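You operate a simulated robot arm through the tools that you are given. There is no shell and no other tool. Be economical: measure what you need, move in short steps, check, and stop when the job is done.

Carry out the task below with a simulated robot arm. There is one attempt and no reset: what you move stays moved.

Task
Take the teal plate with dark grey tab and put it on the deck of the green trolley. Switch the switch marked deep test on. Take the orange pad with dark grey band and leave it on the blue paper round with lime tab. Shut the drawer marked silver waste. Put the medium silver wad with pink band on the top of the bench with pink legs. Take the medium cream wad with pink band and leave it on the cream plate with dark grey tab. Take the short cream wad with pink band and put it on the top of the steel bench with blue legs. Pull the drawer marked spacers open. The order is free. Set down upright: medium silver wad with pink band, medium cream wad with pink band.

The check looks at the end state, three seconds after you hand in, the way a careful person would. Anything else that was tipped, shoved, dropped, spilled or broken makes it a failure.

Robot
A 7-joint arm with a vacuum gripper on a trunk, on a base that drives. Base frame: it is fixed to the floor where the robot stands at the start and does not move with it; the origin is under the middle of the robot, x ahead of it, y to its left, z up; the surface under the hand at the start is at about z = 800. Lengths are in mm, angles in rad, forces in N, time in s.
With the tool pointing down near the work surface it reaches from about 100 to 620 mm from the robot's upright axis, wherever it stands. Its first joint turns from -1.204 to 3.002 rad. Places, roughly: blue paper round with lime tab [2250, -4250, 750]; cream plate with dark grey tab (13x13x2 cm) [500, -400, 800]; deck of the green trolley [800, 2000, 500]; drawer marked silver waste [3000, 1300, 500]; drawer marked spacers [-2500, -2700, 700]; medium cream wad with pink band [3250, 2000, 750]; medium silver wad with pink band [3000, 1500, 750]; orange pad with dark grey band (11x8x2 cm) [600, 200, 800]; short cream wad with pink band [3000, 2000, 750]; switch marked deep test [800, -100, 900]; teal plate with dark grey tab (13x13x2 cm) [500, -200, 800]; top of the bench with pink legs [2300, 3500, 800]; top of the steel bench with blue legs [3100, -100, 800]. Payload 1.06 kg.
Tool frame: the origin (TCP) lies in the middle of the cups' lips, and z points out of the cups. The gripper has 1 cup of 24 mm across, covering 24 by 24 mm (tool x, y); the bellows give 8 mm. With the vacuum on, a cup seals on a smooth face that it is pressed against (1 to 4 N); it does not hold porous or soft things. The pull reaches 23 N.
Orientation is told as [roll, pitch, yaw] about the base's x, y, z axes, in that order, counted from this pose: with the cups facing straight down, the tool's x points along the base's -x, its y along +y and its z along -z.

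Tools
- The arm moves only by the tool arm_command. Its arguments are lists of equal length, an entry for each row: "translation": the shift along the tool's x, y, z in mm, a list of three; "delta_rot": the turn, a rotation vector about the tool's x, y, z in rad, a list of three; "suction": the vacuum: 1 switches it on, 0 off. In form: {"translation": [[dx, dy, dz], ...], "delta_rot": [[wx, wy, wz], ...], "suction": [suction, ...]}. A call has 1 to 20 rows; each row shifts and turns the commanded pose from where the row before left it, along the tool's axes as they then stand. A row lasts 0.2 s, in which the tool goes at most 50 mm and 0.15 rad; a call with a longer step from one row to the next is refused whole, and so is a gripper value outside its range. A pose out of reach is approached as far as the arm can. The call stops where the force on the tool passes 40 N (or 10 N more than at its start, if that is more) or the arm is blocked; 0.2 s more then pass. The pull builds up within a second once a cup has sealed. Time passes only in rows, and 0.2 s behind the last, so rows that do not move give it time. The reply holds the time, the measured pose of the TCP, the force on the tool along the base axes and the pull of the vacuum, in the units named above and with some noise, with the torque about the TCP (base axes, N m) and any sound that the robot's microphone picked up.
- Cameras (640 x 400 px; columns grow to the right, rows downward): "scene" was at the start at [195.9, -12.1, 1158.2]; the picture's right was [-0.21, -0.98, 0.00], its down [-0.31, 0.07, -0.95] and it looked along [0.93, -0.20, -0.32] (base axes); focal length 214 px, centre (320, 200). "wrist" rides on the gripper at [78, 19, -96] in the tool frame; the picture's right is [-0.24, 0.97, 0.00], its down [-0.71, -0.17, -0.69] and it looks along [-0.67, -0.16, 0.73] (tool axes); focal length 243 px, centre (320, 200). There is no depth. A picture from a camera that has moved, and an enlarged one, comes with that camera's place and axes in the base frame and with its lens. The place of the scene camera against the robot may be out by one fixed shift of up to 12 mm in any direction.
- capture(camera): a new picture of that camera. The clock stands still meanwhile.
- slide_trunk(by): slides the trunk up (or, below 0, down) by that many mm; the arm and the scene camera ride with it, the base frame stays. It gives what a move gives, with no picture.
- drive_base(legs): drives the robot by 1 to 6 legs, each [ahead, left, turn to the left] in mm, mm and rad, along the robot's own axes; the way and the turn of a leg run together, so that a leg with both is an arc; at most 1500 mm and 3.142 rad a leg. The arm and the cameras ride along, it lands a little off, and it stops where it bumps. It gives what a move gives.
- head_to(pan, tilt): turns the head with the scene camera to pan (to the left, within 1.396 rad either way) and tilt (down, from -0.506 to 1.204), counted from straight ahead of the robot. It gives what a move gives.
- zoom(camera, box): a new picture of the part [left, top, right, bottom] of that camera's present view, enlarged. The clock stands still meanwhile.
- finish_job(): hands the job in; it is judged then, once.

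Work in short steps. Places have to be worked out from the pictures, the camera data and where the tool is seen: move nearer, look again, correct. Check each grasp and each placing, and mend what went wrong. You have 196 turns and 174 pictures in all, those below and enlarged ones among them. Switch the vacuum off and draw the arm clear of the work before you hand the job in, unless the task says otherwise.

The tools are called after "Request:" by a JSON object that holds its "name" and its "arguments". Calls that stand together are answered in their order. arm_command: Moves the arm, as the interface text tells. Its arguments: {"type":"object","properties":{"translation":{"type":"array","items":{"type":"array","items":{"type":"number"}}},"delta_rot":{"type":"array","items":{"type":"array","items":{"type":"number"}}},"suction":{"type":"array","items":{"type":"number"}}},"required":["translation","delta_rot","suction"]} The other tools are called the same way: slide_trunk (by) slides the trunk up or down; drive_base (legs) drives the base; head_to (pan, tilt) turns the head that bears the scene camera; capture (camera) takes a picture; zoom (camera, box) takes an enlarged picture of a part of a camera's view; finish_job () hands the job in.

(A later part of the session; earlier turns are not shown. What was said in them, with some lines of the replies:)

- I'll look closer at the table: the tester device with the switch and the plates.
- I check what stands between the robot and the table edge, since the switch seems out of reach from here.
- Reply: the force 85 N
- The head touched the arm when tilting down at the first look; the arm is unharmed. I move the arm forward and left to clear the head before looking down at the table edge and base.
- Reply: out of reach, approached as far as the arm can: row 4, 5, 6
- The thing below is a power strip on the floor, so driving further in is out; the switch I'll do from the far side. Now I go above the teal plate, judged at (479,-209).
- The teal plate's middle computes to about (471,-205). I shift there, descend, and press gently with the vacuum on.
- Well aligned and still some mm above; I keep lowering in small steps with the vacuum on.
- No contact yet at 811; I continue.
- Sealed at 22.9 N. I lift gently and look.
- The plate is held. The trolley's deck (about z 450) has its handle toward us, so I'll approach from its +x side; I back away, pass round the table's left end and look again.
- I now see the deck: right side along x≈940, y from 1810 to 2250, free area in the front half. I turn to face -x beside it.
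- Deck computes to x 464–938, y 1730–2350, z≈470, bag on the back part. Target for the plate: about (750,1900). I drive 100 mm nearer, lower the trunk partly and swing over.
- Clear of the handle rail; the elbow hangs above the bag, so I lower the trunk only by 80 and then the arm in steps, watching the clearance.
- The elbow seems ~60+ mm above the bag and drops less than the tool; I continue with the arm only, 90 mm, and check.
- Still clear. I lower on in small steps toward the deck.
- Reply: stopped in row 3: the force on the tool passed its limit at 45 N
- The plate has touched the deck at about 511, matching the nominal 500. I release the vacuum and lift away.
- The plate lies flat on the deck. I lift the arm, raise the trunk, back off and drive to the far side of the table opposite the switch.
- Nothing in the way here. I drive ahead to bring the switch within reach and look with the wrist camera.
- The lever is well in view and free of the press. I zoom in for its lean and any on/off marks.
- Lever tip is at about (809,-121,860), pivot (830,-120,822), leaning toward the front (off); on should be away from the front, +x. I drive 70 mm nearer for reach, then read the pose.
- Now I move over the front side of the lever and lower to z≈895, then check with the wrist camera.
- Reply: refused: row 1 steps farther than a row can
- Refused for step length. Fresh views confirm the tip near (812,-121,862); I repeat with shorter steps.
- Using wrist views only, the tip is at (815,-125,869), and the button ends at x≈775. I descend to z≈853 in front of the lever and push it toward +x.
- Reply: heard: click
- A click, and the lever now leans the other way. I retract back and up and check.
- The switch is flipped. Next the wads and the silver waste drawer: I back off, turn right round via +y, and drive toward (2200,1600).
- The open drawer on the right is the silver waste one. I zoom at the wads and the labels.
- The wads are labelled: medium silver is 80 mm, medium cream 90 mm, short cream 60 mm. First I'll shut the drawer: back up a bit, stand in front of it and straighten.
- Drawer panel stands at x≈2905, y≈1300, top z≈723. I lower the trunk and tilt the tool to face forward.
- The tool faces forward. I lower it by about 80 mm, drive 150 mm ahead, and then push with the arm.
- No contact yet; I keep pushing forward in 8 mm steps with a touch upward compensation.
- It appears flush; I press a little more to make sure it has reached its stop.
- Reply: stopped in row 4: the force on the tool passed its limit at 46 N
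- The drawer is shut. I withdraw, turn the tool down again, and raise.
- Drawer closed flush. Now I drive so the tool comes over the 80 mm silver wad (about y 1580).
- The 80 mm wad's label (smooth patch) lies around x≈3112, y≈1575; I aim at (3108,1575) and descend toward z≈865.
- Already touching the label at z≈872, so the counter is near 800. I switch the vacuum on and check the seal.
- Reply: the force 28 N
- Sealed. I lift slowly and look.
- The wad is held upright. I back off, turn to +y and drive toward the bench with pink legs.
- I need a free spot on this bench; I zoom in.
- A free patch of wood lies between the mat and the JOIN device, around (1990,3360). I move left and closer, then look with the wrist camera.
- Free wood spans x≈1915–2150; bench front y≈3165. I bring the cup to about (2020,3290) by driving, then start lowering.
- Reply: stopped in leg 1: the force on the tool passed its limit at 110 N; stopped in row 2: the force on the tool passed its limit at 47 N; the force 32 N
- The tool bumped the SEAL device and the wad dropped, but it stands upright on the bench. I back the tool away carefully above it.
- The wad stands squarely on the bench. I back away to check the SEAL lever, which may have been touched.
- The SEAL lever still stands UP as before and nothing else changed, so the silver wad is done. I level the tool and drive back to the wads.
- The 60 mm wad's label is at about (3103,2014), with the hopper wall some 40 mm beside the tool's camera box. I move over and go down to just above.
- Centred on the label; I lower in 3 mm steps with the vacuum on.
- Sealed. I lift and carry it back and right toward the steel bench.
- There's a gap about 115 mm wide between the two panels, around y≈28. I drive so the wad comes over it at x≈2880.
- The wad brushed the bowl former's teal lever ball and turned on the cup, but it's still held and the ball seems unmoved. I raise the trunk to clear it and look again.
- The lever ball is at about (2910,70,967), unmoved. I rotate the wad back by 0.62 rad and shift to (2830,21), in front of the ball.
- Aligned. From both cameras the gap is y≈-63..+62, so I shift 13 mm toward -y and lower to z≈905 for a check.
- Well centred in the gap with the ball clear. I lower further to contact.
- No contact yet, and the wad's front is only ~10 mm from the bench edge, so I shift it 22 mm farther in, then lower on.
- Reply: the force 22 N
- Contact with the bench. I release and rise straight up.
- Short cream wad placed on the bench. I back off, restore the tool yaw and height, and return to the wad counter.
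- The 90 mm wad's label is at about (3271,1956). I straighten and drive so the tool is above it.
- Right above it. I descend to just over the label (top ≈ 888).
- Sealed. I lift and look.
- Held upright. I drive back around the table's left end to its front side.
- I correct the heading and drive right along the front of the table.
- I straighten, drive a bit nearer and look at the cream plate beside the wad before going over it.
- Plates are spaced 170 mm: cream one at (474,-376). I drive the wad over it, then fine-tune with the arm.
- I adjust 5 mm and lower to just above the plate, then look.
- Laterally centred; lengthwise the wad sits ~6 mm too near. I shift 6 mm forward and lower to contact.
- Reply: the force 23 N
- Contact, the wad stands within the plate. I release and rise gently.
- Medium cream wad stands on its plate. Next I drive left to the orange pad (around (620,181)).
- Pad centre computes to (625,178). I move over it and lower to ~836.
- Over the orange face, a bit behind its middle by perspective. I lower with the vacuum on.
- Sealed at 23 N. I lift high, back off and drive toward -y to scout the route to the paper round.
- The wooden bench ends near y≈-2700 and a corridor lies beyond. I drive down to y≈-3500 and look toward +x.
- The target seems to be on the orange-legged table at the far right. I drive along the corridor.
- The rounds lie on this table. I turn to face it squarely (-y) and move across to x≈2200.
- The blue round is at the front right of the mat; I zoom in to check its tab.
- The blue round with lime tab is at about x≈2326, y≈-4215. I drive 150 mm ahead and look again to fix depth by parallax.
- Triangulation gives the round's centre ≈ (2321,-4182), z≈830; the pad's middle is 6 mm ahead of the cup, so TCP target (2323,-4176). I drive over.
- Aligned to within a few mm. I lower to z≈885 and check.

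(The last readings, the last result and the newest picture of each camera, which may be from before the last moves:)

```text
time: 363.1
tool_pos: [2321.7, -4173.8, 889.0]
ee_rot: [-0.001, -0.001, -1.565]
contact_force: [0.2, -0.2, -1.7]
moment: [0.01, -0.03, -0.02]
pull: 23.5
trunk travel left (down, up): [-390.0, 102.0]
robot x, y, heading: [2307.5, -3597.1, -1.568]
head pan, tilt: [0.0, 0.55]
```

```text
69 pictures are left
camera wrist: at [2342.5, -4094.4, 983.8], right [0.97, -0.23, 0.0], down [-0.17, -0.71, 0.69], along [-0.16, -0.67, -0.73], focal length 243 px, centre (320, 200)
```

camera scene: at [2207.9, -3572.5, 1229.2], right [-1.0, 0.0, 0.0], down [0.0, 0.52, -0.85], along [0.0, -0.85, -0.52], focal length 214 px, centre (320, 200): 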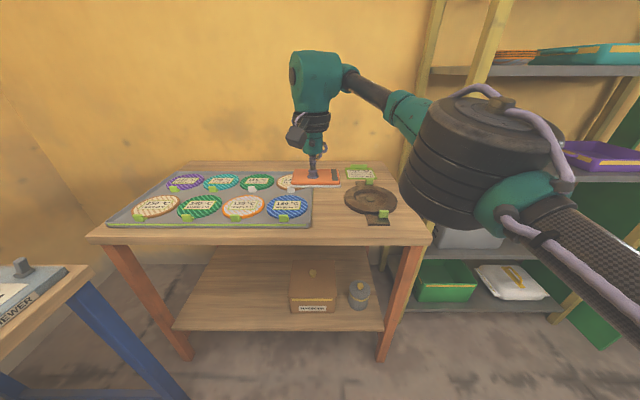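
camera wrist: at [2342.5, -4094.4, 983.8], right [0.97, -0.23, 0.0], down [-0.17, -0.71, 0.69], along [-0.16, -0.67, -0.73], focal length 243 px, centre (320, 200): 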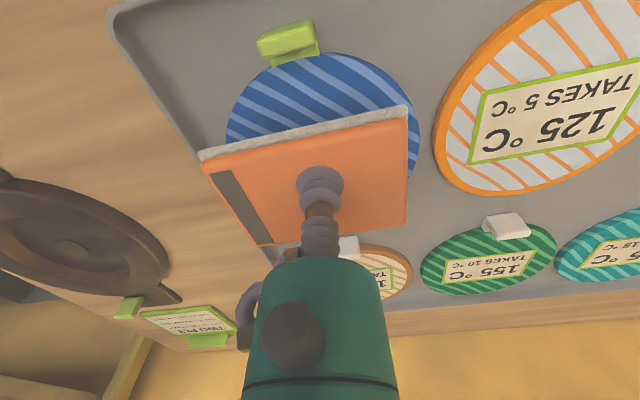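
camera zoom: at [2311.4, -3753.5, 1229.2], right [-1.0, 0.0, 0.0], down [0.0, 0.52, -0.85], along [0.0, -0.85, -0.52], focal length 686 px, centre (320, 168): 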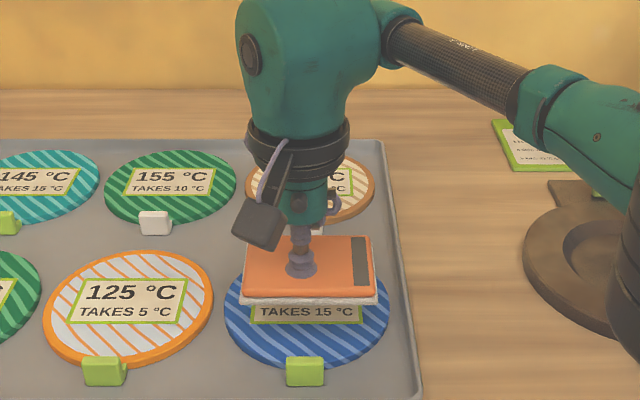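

Refining: the round's centre is nearer y≈-4190. I shift 9 mm ahead and lower in small steps to contact.

Request:
{"name": "arm_command", "arguments": {"translation": [[-9, 0, 8], [0, 0, 6], [0, 0, 4], [0, 0, 4], [0, 0, 4], [0, 0, 4]], "delta_rot": [[0, 0, 0], [0, 0, 0], [0, 0, 0], [0, 0, 0], [0, 0, 0], [0, 0, 0]], "suction": [1, 1, 1, 1, 1, 1]}}

Request:
{"name": "zoom", "arguments": {"camera": "scene", "box": [220, 150, 420, 270]}}

```text
time: 364.5
tool_pos: [2323.2, -4184.1, 859.0]
ee_rot: [-0.001, -0.001, -1.567]
contact_force: [-0.3, 0.0, -0.3]
moment: [0.02, 0.0, -0.02]
pull: 23.3
trunk travel left (down, up): [-390.0, 102.0]
robot x, y, heading: [2310.6, -3591.9, -1.57]
head pan, tilt: [0.0, 0.55]
```

```text
3.20 times, centred on (320, 210) of scene
camera zoom: at [2311.4, -3753.4, 1229.2], right [-1.0, 0.0, 0.0], down [0.0, 0.52, -0.85], along [0.0, -0.85, -0.52], focal length 686 px, centre (320, 168)
```

zoom: 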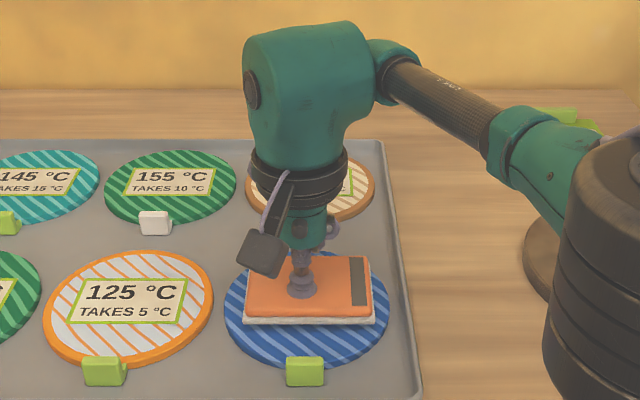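

Not yet in contact; the pad is well centred. I continue down.

Request:
{"name": "arm_command", "arguments": {"translation": [[0, 0, 4], [0, 0, 3], [0, 0, 3], [0, 0, 3], [0, 0, 3], [0, 0, 2]], "delta_rot": [[0, 0, 0], [0, 0, 0], [0, 0, 0], [0, 0, 0], [0, 0, 0], [0, 0, 0]], "suction": [1, 1, 1, 1, 1, 1]}}

```text
time: 365.9
tool_pos: [2324.1, -4185.1, 845.0]
ee_rot: [-0.001, -0.005, -1.565]
contact_force: [-1.6, -0.6, 17.4]
moment: [0.03, 0.03, 0.01]
pull: 22.9
trunk travel left (down, up): [-390.0, 102.0]
robot x, y, heading: [2309.3, -3592.5, -1.568]
head pan, tilt: [0.0, 0.55]
```

Contact at about z 846. I release and lift.

Request:
{"name": "arm_command", "arguments": {"translation": [[0, 0, 0], [0, 0, 0], [0, 0, 0], [0, 0, 0], [0, 0, -2], [0, 0, -3], [0, 0, -10], [0, 0, -40], [0, 0, -45], [0, 0, -45], [0, 0, -45]], "delta_rot": [[0, 0, 0], [0, 0, 0], [0, 0, 0], [0, 0, 0], [0, 0, 0], [0, 0, 0], [0, 0, 0], [0, 0, 0], [0, 0, 0], [0, 0, 0], [0, 0, 0]], "suction": [0, 0, 0, 0, 0, 0, 0, 0, 0, 0, 0]}}

Request:
{"name": "zoom", "arguments": {"camera": "scene", "box": [220, 150, 420, 270]}}

Request:
{"name": "capture", "arguments": {"camera": "wrist"}}

```text
time: 368.3
tool_pos: [2324.3, -4183.9, 1032.7]
ee_rot: [0.001, -0.002, -1.567]
contact_force: [-0.7, 1.1, 0.4]
moment: [-0.01, 0.02, 0.03]
pull: 0.0
trunk travel left (down, up): [-390.0, 102.0]
robot x, y, heading: [2307.5, -3593.9, -1.569]
head pan, tilt: [0.0, 0.55]
```

```text
3.20 times, centred on (320, 210) of scene
camera zoom: at [2311.9, -3752.8, 1229.2], right [-1.0, 0.0, 0.0], down [0.0, 0.52, -0.85], along [0.0, -0.85, -0.52], focal length 686 px, centre (320, 168)
```

zoom: 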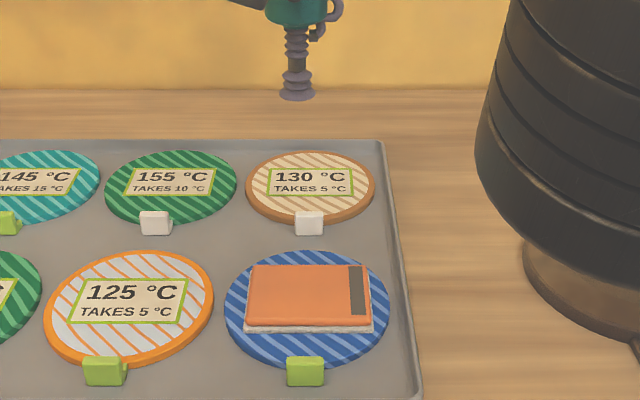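

```text
66 pictures are left
camera wrist: at [2343.7, -4103.0, 1128.7], right [0.97, -0.23, 0.0], down [-0.17, -0.71, 0.69], along [-0.16, -0.67, -0.73], focal length 243 px, centre (320, 200)
```

wrist: 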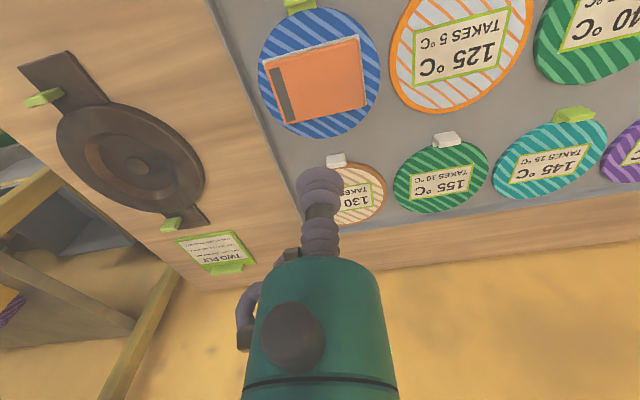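

The pad lies on the blue round. Now the spacers drawer near (-2500,-2700): I back off, turn to -x, and drive back down the corridor.

Request:
{"name": "drive_base", "arguments": {"legs": [[-200, 0, 0], [0, 0, -1.571], [1500, 0, 0]]}}

Request:
{"name": "capture", "arguments": {"camera": "scene"}}

```text
time: 380.7
tool_pos: [232.8, -3440.9, 1033.4]
ee_rot: [0.001, -0.001, -3.119]
contact_force: [0.2, -0.2, 0.2]
moment: [-0.02, 0.0, 0.03]
pull: 0.0
trunk travel left (down, up): [-390.0, 102.0]
robot x, y, heading: [821.2, -3410.7, -3.125]
head pan, tilt: [0.0, 0.55]
```

```text
65 pictures are left
camera scene: at [657.8, -3410.3, 1229.1], right [-0.02, 1.0, 0.0], down [0.52, 0.01, -0.85], along [-0.85, -0.02, -0.52], focal length 214 px, centre (320, 200)
```

scene: 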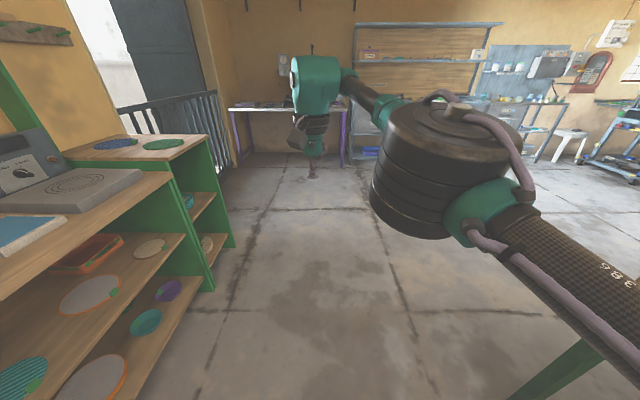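

Clear ahead; I continue.

Request:
{"name": "drive_base", "arguments": {"legs": [[1500, 0, -0.016], [300, -300, 0]]}}

Request:
{"name": "capture", "arguments": {"camera": "scene"}}

```text
time: 390.8
tool_pos: [-1535.1, -3142.4, 1031.7]
ee_rot: [0.0, -0.003, -3.135]
contact_force: [0.5, 0.2, 1.1]
moment: [0.01, 0.02, -0.03]
pull: 0.1
trunk travel left (down, up): [-390.0, 102.0]
robot x, y, heading: [-942.7, -3123.1, -3.141]
head pan, tilt: [0.0, 0.55]
```

```text
64 pictures are left
camera scene: at [-1108.1, -3118.2, 1229.1], right [0.0, 1.0, 0.0], down [0.52, 0.0, -0.85], along [-0.85, 0.0, -0.52], focal length 214 px, centre (320, 200)
```

scene: 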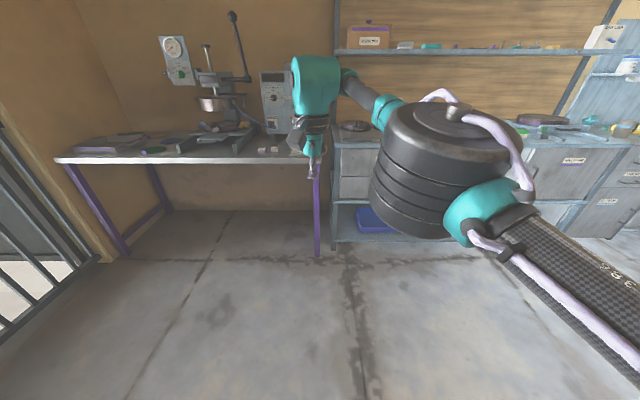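

The grey drawer unit is behind my elbow. I move right to y≈-2700 and look with the head panned.

Request:
{"name": "drive_base", "arguments": {"legs": [[300, -420, 0]]}}

Request:
{"name": "head_to", "arguments": {"pan": 0.0, "tilt": 0.4}}

Request:
{"name": "capture", "arguments": {"camera": "scene"}}

Request:
{"name": "capture", "arguments": {"camera": "wrist"}}

```text
time: 395.0
tool_pos: [-1838.3, -2723.4, 1033.8]
ee_rot: [0.001, -0.001, -3.141]
contact_force: [-0.5, 1.2, -0.5]
moment: [0.0, 0.02, -0.03]
pull: 0.0
trunk travel left (down, up): [-390.0, 102.0]
robot x, y, heading: [-1248.3, -2707.2, 3.139]
head pan, tilt: [0.0, 0.55]
```

```text
time: 395.7
tool_pos: [-1838.4, -2723.3, 1032.8]
ee_rot: [-0.002, -0.003, -3.142]
contact_force: [-0.4, 0.6, -0.3]
moment: [0.03, 0.01, 0.01]
pull: 0.0
trunk travel left (down, up): [-390.0, 102.0]
robot x, y, heading: [-1248.1, -2708.1, 3.138]
head pan, tilt: [0.0, 0.4]
```

```text
63 pictures are left
camera scene: at [-1415.1, -2701.2, 1242.8], right [0.0, 1.0, 0.0], down [0.39, 0.0, -0.92], along [-0.92, 0.0, -0.39], focal length 214 px, centre (320, 200)
```

scene: 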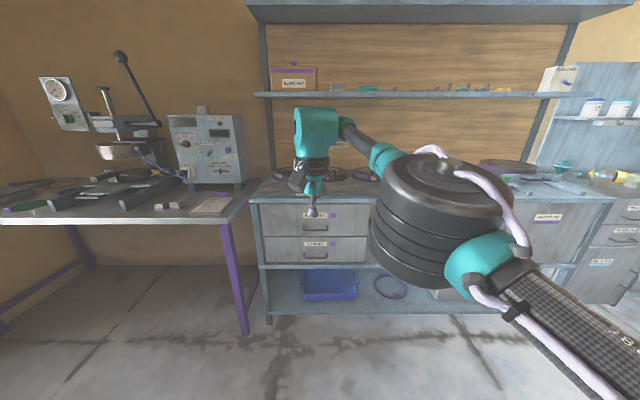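

```text
62 pictures are left
camera wrist: at [-1759.0, -2739.9, 1128.1], right [-0.23, -0.97, 0.0], down [-0.71, 0.17, 0.69], along [-0.67, 0.16, -0.73], focal length 243 px, centre (320, 200)
```

wrist: 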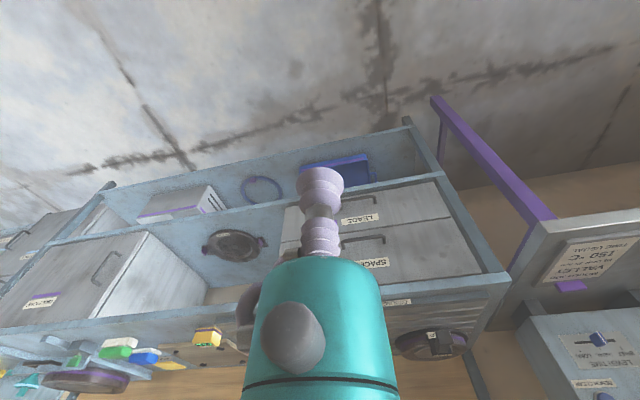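

Request:
{"name": "zoom", "arguments": {"camera": "scene", "box": [240, 170, 400, 330]}}

Request:
{"name": "zoom", "arguments": {"camera": "wrist", "box": [260, 140, 480, 320]}}

```text
2.50 times, centred on (320, 250) of scene
camera zoom: at [-1415.1, -2701.2, 1242.8], right [0.0, 1.0, 0.0], down [0.39, 0.0, -0.92], along [-0.92, 0.0, -0.39], focal length 536 px, centre (320, 75)
```

zoom: 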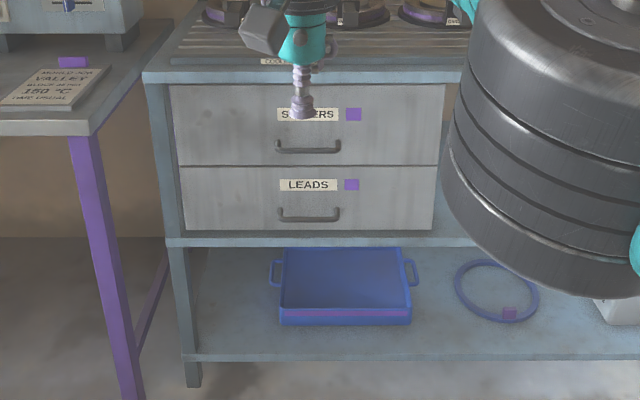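

```text
2.22 times, centred on (370, 230) of wrist
camera zoom: at [-1759.0, -2739.9, 1128.1], right [-0.23, -0.97, 0.0], down [-0.71, 0.17, 0.69], along [-0.67, 0.16, -0.73], focal length 539 px, centre (209, 133)
```

zoom: 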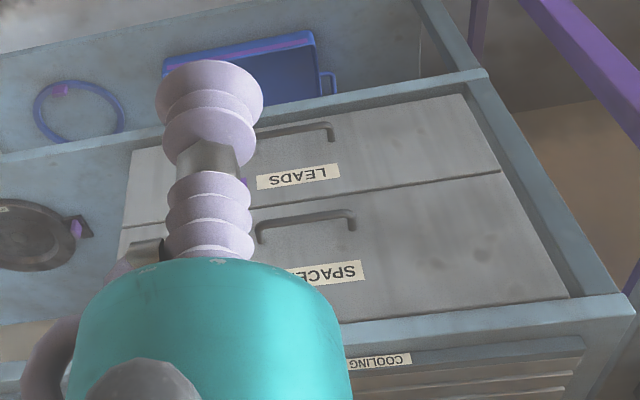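

The SPACERS drawer is the upper one: face at x≈-2365, z≈645–838, centre y≈-2722. I plan to seal the cup on the panel just above the label and pull. First I lower the trunk and turn the tool forward here in free space.

Request:
{"name": "slide_trunk", "arguments": {"by": -190}}

Request:
{"name": "arm_command", "arguments": {"translation": [[0, 0, 0], [0, 0, 0], [0, 0, 0], [0, 0, 0], [0, 0, 0], [0, 0, 0], [0, 0, 0], [0, 0, 0], [0, 0, 0], [0, 0, 0], [0, 0, 0]], "delta_rot": [[0, -0.1428, 0], [0, -0.1428, 0], [0, -0.1428, 0], [0, -0.1428, 0], [0, -0.1428, 0], [0, -0.1428, 0], [0, -0.1428, 0], [0, -0.1428, 0], [0, -0.1428, 0], [0, -0.1428, 0], [0, -0.1428, 0]], "suction": [0, 0, 0, 0, 0, 0, 0, 0, 0, 0, 0]}}

Request:
{"name": "capture", "arguments": {"camera": "scene"}}

Request:
{"name": "capture", "arguments": {"camera": "wrist"}}

```text
time: 397.8
tool_pos: [-1838.6, -2722.0, 843.0]
ee_rot: [0.0, -0.003, -3.141]
contact_force: [-0.6, 0.1, 0.1]
moment: [0.01, 0.0, 0.0]
pull: 0.0
trunk travel left (down, up): [-200.0, 292.0]
robot x, y, heading: [-1248.4, -2706.9, 3.139]
head pan, tilt: [0.0, 0.4]
```

```text
time: 400.2
tool_pos: [-1837.9, -2723.2, 843.1]
ee_rot: [-2.977, -1.568, -0.164]
contact_force: [-1.2, 0.3, 0.9]
moment: [0.01, 0.0, 0.0]
pull: 0.0
trunk travel left (down, up): [-200.0, 292.0]
robot x, y, heading: [-1248.0, -2710.8, 3.135]
head pan, tilt: [0.0, 0.4]
```

```text
59 pictures are left
camera scene: at [-1463.3, -2701.1, 1050.9], right [0.0, 1.0, 0.0], down [0.39, 0.0, -0.92], along [-0.92, 0.0, -0.39], focal length 214 px, centre (320, 200)
```

scene: 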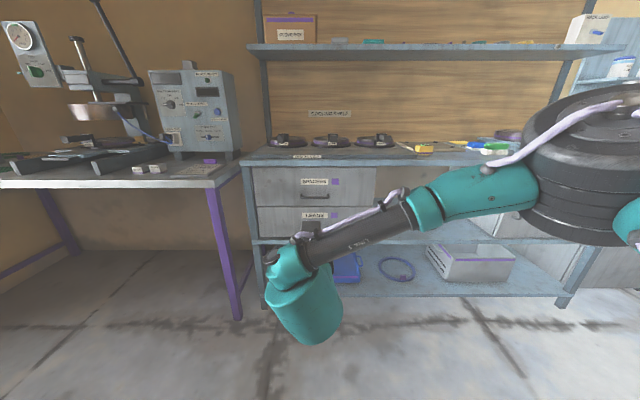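

```text
58 pictures are left
camera wrist: at [-1741.3, -2739.6, 764.5], right [0.0, -0.97, 0.23], down [0.69, 0.17, 0.71], along [-0.73, 0.16, 0.67], focal length 243 px, centre (320, 200)
```

wrist: 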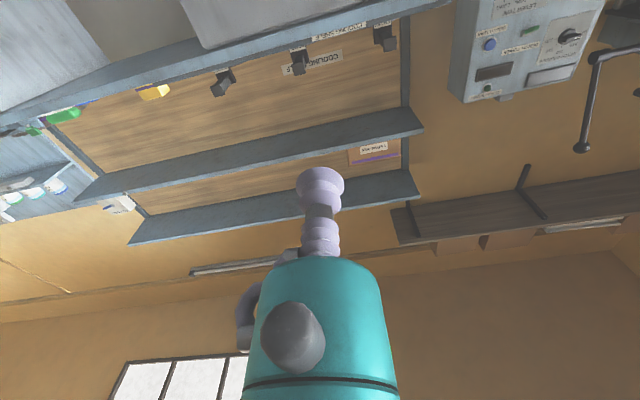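

Two heights give the panel at x≈-2369, top z≈825, label z≈762. I set the tool height to 800 and drive 440 mm ahead.

Request:
{"name": "arm_command", "arguments": {"translation": [[22, 0, 0], [21, 0, 0]], "delta_rot": [[0, 0, 0], [0, 0, 0]], "suction": [0, 0]}}

Request:
{"name": "drive_base", "arguments": {"legs": [[440, 0, 0]]}}

Request:
{"name": "capture", "arguments": {"camera": "scene"}}

Request:
{"name": "capture", "arguments": {"camera": "wrist"}}

```text
time: 400.8
tool_pos: [-1837.6, -2721.8, 800.1]
ee_rot: [2.881, -1.567, 0.263]
contact_force: [0.1, -0.8, -0.3]
moment: [-0.01, 0.0, 0.03]
pull: 0.1
trunk travel left (down, up): [-200.0, 292.0]
robot x, y, heading: [-1244.3, -2707.4, 3.142]
head pan, tilt: [0.0, 0.4]
```

```text
time: 403.4
tool_pos: [-2275.5, -2715.6, 800.8]
ee_rot: [-2.955, -1.57, -0.193]
contact_force: [-0.2, 0.2, -0.1]
moment: [0.01, 0.0, -0.01]
pull: 0.1
trunk travel left (down, up): [-200.0, 292.0]
robot x, y, heading: [-1684.2, -2706.6, 3.13]
head pan, tilt: [0.0, 0.4]
```

```text
57 pictures are left
camera scene: at [-1900.9, -2697.2, 1050.8], right [0.01, 1.0, 0.0], down [0.39, 0.0, -0.92], along [-0.92, 0.01, -0.39], focal length 214 px, centre (320, 200)
```

scene: 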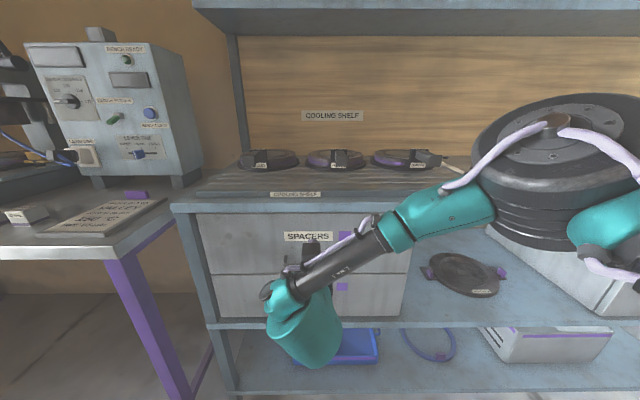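

```text
56 pictures are left
camera wrist: at [-2178.9, -2734.4, 721.5], right [0.0, -0.97, 0.23], down [0.69, 0.17, 0.71], along [-0.73, 0.16, 0.67], focal length 243 px, centre (320, 200)
```

wrist: 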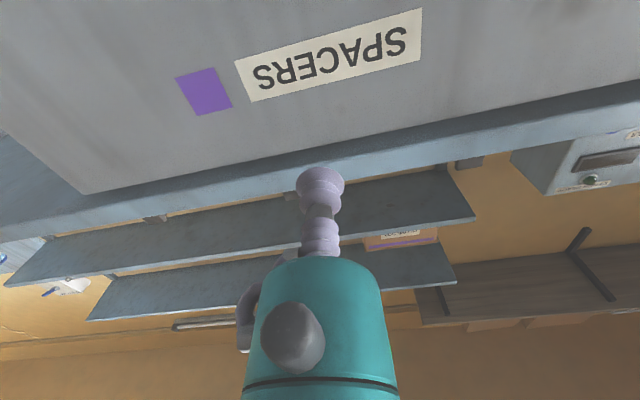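

The forward line hits the panel between label and top edge – good. I advance and press with the vacuum on.

Request:
{"name": "arm_command", "arguments": {"translation": [[0, 0, 30], [0, 0, 30], [0, 0, 15], [0, 0, 5], [0, 0, 4], [0, 0, 4], [0, 0, 3], [0, 0, 3], [0, 0, 3]], "delta_rot": [[0, 0, 0], [0, 0, 0], [0, 0, 0], [0, 0, 0], [0, 0, 0], [0, 0, 0], [0, 0, 0], [0, 0, 0], [0, 0, 0]], "suction": [0, 0, 1, 1, 1, 1, 1, 1, 1]}}

```text
time: 405.4
tool_pos: [-2368.6, -2717.7, 800.6]
ee_rot: [-3.137, -1.57, -0.006]
contact_force: [31.7, 0.5, 5.4]
moment: [0.12, -0.06, 0.04]
pull: 22.5
trunk travel left (down, up): [-200.0, 292.0]
robot x, y, heading: [-1684.4, -2710.1, 3.128]
head pan, tilt: [0.0, 0.4]
```

Sealed on the drawer face. Now I pull back slowly, starting with small steps.

Request:
{"name": "arm_command", "arguments": {"translation": [[0, 0, -3], [0, 0, -4], [0, 0, -5], [0, 0, -5], [0, 0, -6], [0, 0, -8], [0, 0, -8], [0, 0, -8], [0, 0, -8], [0, 0, -8]], "delta_rot": [[0, 0, 0], [0, 0, 0], [0, 0, 0], [0, 0, 0], [0, 0, 0], [0, 0, 0], [0, 0, 0], [0, 0, 0], [0, 0, 0], [0, 0, 0]], "suction": [1, 1, 1, 1, 1, 1, 1, 1, 1, 1]}}

Request:
{"name": "capture", "arguments": {"camera": "scene"}}

```text
time: 407.6
tool_pos: [-2307.6, -2716.1, 799.0]
ee_rot: [-2.967, -1.567, -0.182]
contact_force: [1.0, -1.7, 9.2]
moment: [0.06, -0.12, 0.0]
pull: 22.9
trunk travel left (down, up): [-200.0, 292.0]
robot x, y, heading: [-1681.8, -2708.6, 3.131]
head pan, tilt: [0.0, 0.4]
```

```text
55 pictures are left
camera scene: at [-1900.3, -2697.3, 1051.0], right [0.01, 1.0, 0.0], down [0.39, 0.0, -0.92], along [-0.92, 0.01, -0.39], focal length 214 px, centre (320, 200)
```

scene: 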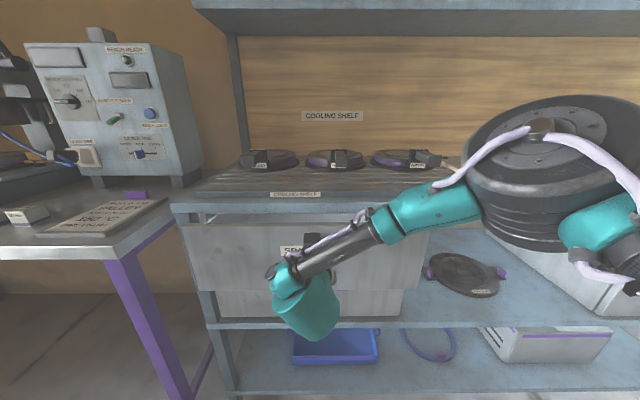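

The drawer follows. I pull on, another 150 mm.

Request:
{"name": "arm_command", "arguments": {"translation": [[0, 0, -8], [0, 0, -10], [0, 0, -10], [0, 0, -10], [0, 0, -10], [0, 0, -10], [0, 0, -10], [0, 0, -10], [0, 0, -10], [0, 0, -10], [0, 0, -10], [0, 0, -10], [0, 0, -10], [0, 0, -10], [0, 0, -10]], "delta_rot": [[0, 0, 0], [0, 0, 0], [0, 0, 0], [0, 0, 0], [0, 0, 0], [0, 0, 0], [0, 0, 0], [0, 0, 0], [0, 0, 0], [0, 0, 0], [0, 0, 0], [0, 0, 0], [0, 0, 0], [0, 0, 0], [0, 0, 0]], "suction": [1, 1, 1, 1, 1, 1, 1, 1, 1, 1, 1, 1, 1, 1, 1]}}

Request:
{"name": "capture", "arguments": {"camera": "scene"}}

```text
time: 410.8
tool_pos: [-2161.6, -2717.1, 799.2]
ee_rot: [2.806, -1.569, 0.335]
contact_force: [0.6, 3.3, 4.5]
moment: [-0.02, -0.06, 0.05]
pull: 23.0
trunk travel left (down, up): [-200.0, 292.0]
robot x, y, heading: [-1685.6, -2707.3, 3.134]
head pan, tilt: [0.0, 0.4]
```

```text
54 pictures are left
camera scene: at [-1900.6, -2697.0, 1050.9], right [0.01, 1.0, 0.0], down [0.39, 0.0, -0.92], along [-0.92, 0.01, -0.39], focal length 214 px, centre (320, 200)
```

scene: 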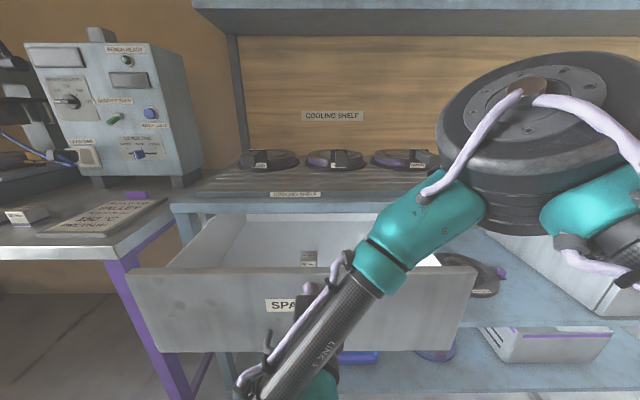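

About 207 mm open. I pull a bit farther to reach its full extension.

Request:
{"name": "arm_command", "arguments": {"translation": [[0, 0, -8], [0, 0, -8], [0, 0, -8], [0, 0, -8], [0, 0, -8], [0, 0, -8], [0, 0, -8], [0, 0, -8]], "delta_rot": [[0, 0, 0], [0, 0, 0], [0, 0, 0], [0, 0, 0], [0, 0, 0], [0, 0, 0], [0, 0, 0], [0, 0, 0]], "suction": [1, 1, 1, 1, 1, 1, 1, 1]}}

Request:
{"name": "capture", "arguments": {"camera": "scene"}}

```text
time: 412.6
tool_pos: [-2096.5, -2716.9, 798.9]
ee_rot: [-0.841, -1.571, -2.303]
contact_force: [0.7, 3.6, -4.4]
moment: [0.12, 0.01, 0.03]
pull: 23.1
trunk travel left (down, up): [-200.0, 292.0]
robot x, y, heading: [-1685.5, -2705.9, 3.132]
head pan, tilt: [0.0, 0.4]
```

```text
53 pictures are left
camera scene: at [-1901.0, -2697.0, 1050.7], right [0.01, 1.0, 0.0], down [0.39, 0.0, -0.92], along [-0.92, 0.01, -0.39], focal length 214 px, centre (320, 200)
```

scene: 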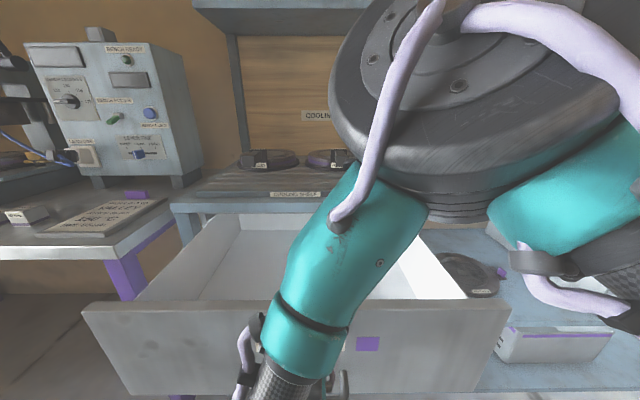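

The drawer is about 270 mm open. I release the vacuum and drive straight back.

Request:
{"name": "arm_command", "arguments": {"translation": [[0, 0, 0], [0, 0, 0], [0, 0, 0], [0, 0, 0], [0, 0, 0]], "delta_rot": [[0, 0, 0], [0, 0, 0], [0, 0, 0], [0, 0, 0], [0, 0, 0]], "suction": [0, 0, 0, 0, 0]}}

Request:
{"name": "drive_base", "arguments": {"legs": [[-60, 0, 0], [-500, 0, 0]]}}

Request:
{"name": "capture", "arguments": {"camera": "scene"}}

```text
time: 413.8
tool_pos: [-2097.4, -2717.7, 800.1]
ee_rot: [-2.937, -1.568, -0.211]
contact_force: [-0.5, -0.5, -0.3]
moment: [0.02, 0.02, 0.01]
pull: 0.0
trunk travel left (down, up): [-200.0, 292.0]
robot x, y, heading: [-1686.0, -2710.5, 3.134]
head pan, tilt: [0.0, 0.4]
```

```text
time: 417.3
tool_pos: [-1542.5, -2721.9, 800.1]
ee_rot: [-2.943, -1.569, -0.204]
contact_force: [0.1, 0.1, 0.3]
moment: [0.02, 0.0, 0.02]
pull: 0.1
trunk travel left (down, up): [-200.0, 292.0]
robot x, y, heading: [-1131.8, -2710.6, 3.134]
head pan, tilt: [0.0, 0.4]
```

```text
52 pictures are left
camera scene: at [-1345.8, -2701.8, 1050.8], right [0.01, 1.0, 0.0], down [0.39, 0.0, -0.92], along [-0.92, 0.01, -0.39], focal length 214 px, centre (320, 200)
```

scene: 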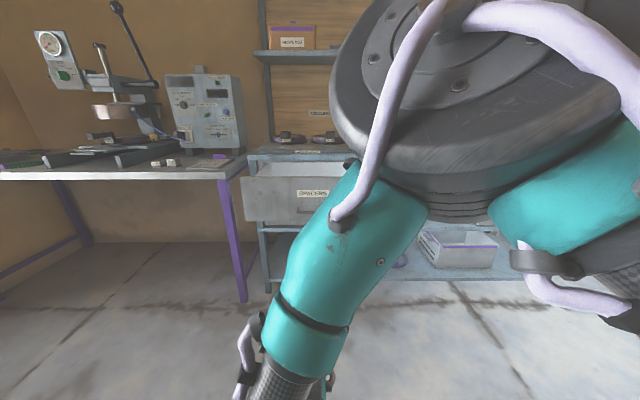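

The drawer marked spacers stands open, the vacuum is off and the arm is clear of the work. All eight parts are done, so I hand in.

Request:
{"name": "finish_job", "arguments": {}}

```text
The job is handed in.
```

I carried out all eight parts and handed the job in; I don't have the check's result.

- **Silver wad:** the tool bumped the SEAL device on the bench with pink legs, and the medium silver wad dropped onto the bench top. It landed upright, and the SEAL lever still stands at UP.
- **Short cream wad:** it brushed the bowl former's lever ball on the way in. The ball looked unmoved, and I set the wad down in the gap between the two panels.
- **Deep test switch:** it has no on or off marks. I took away from the operator, toward its label, as on. It clicked over.
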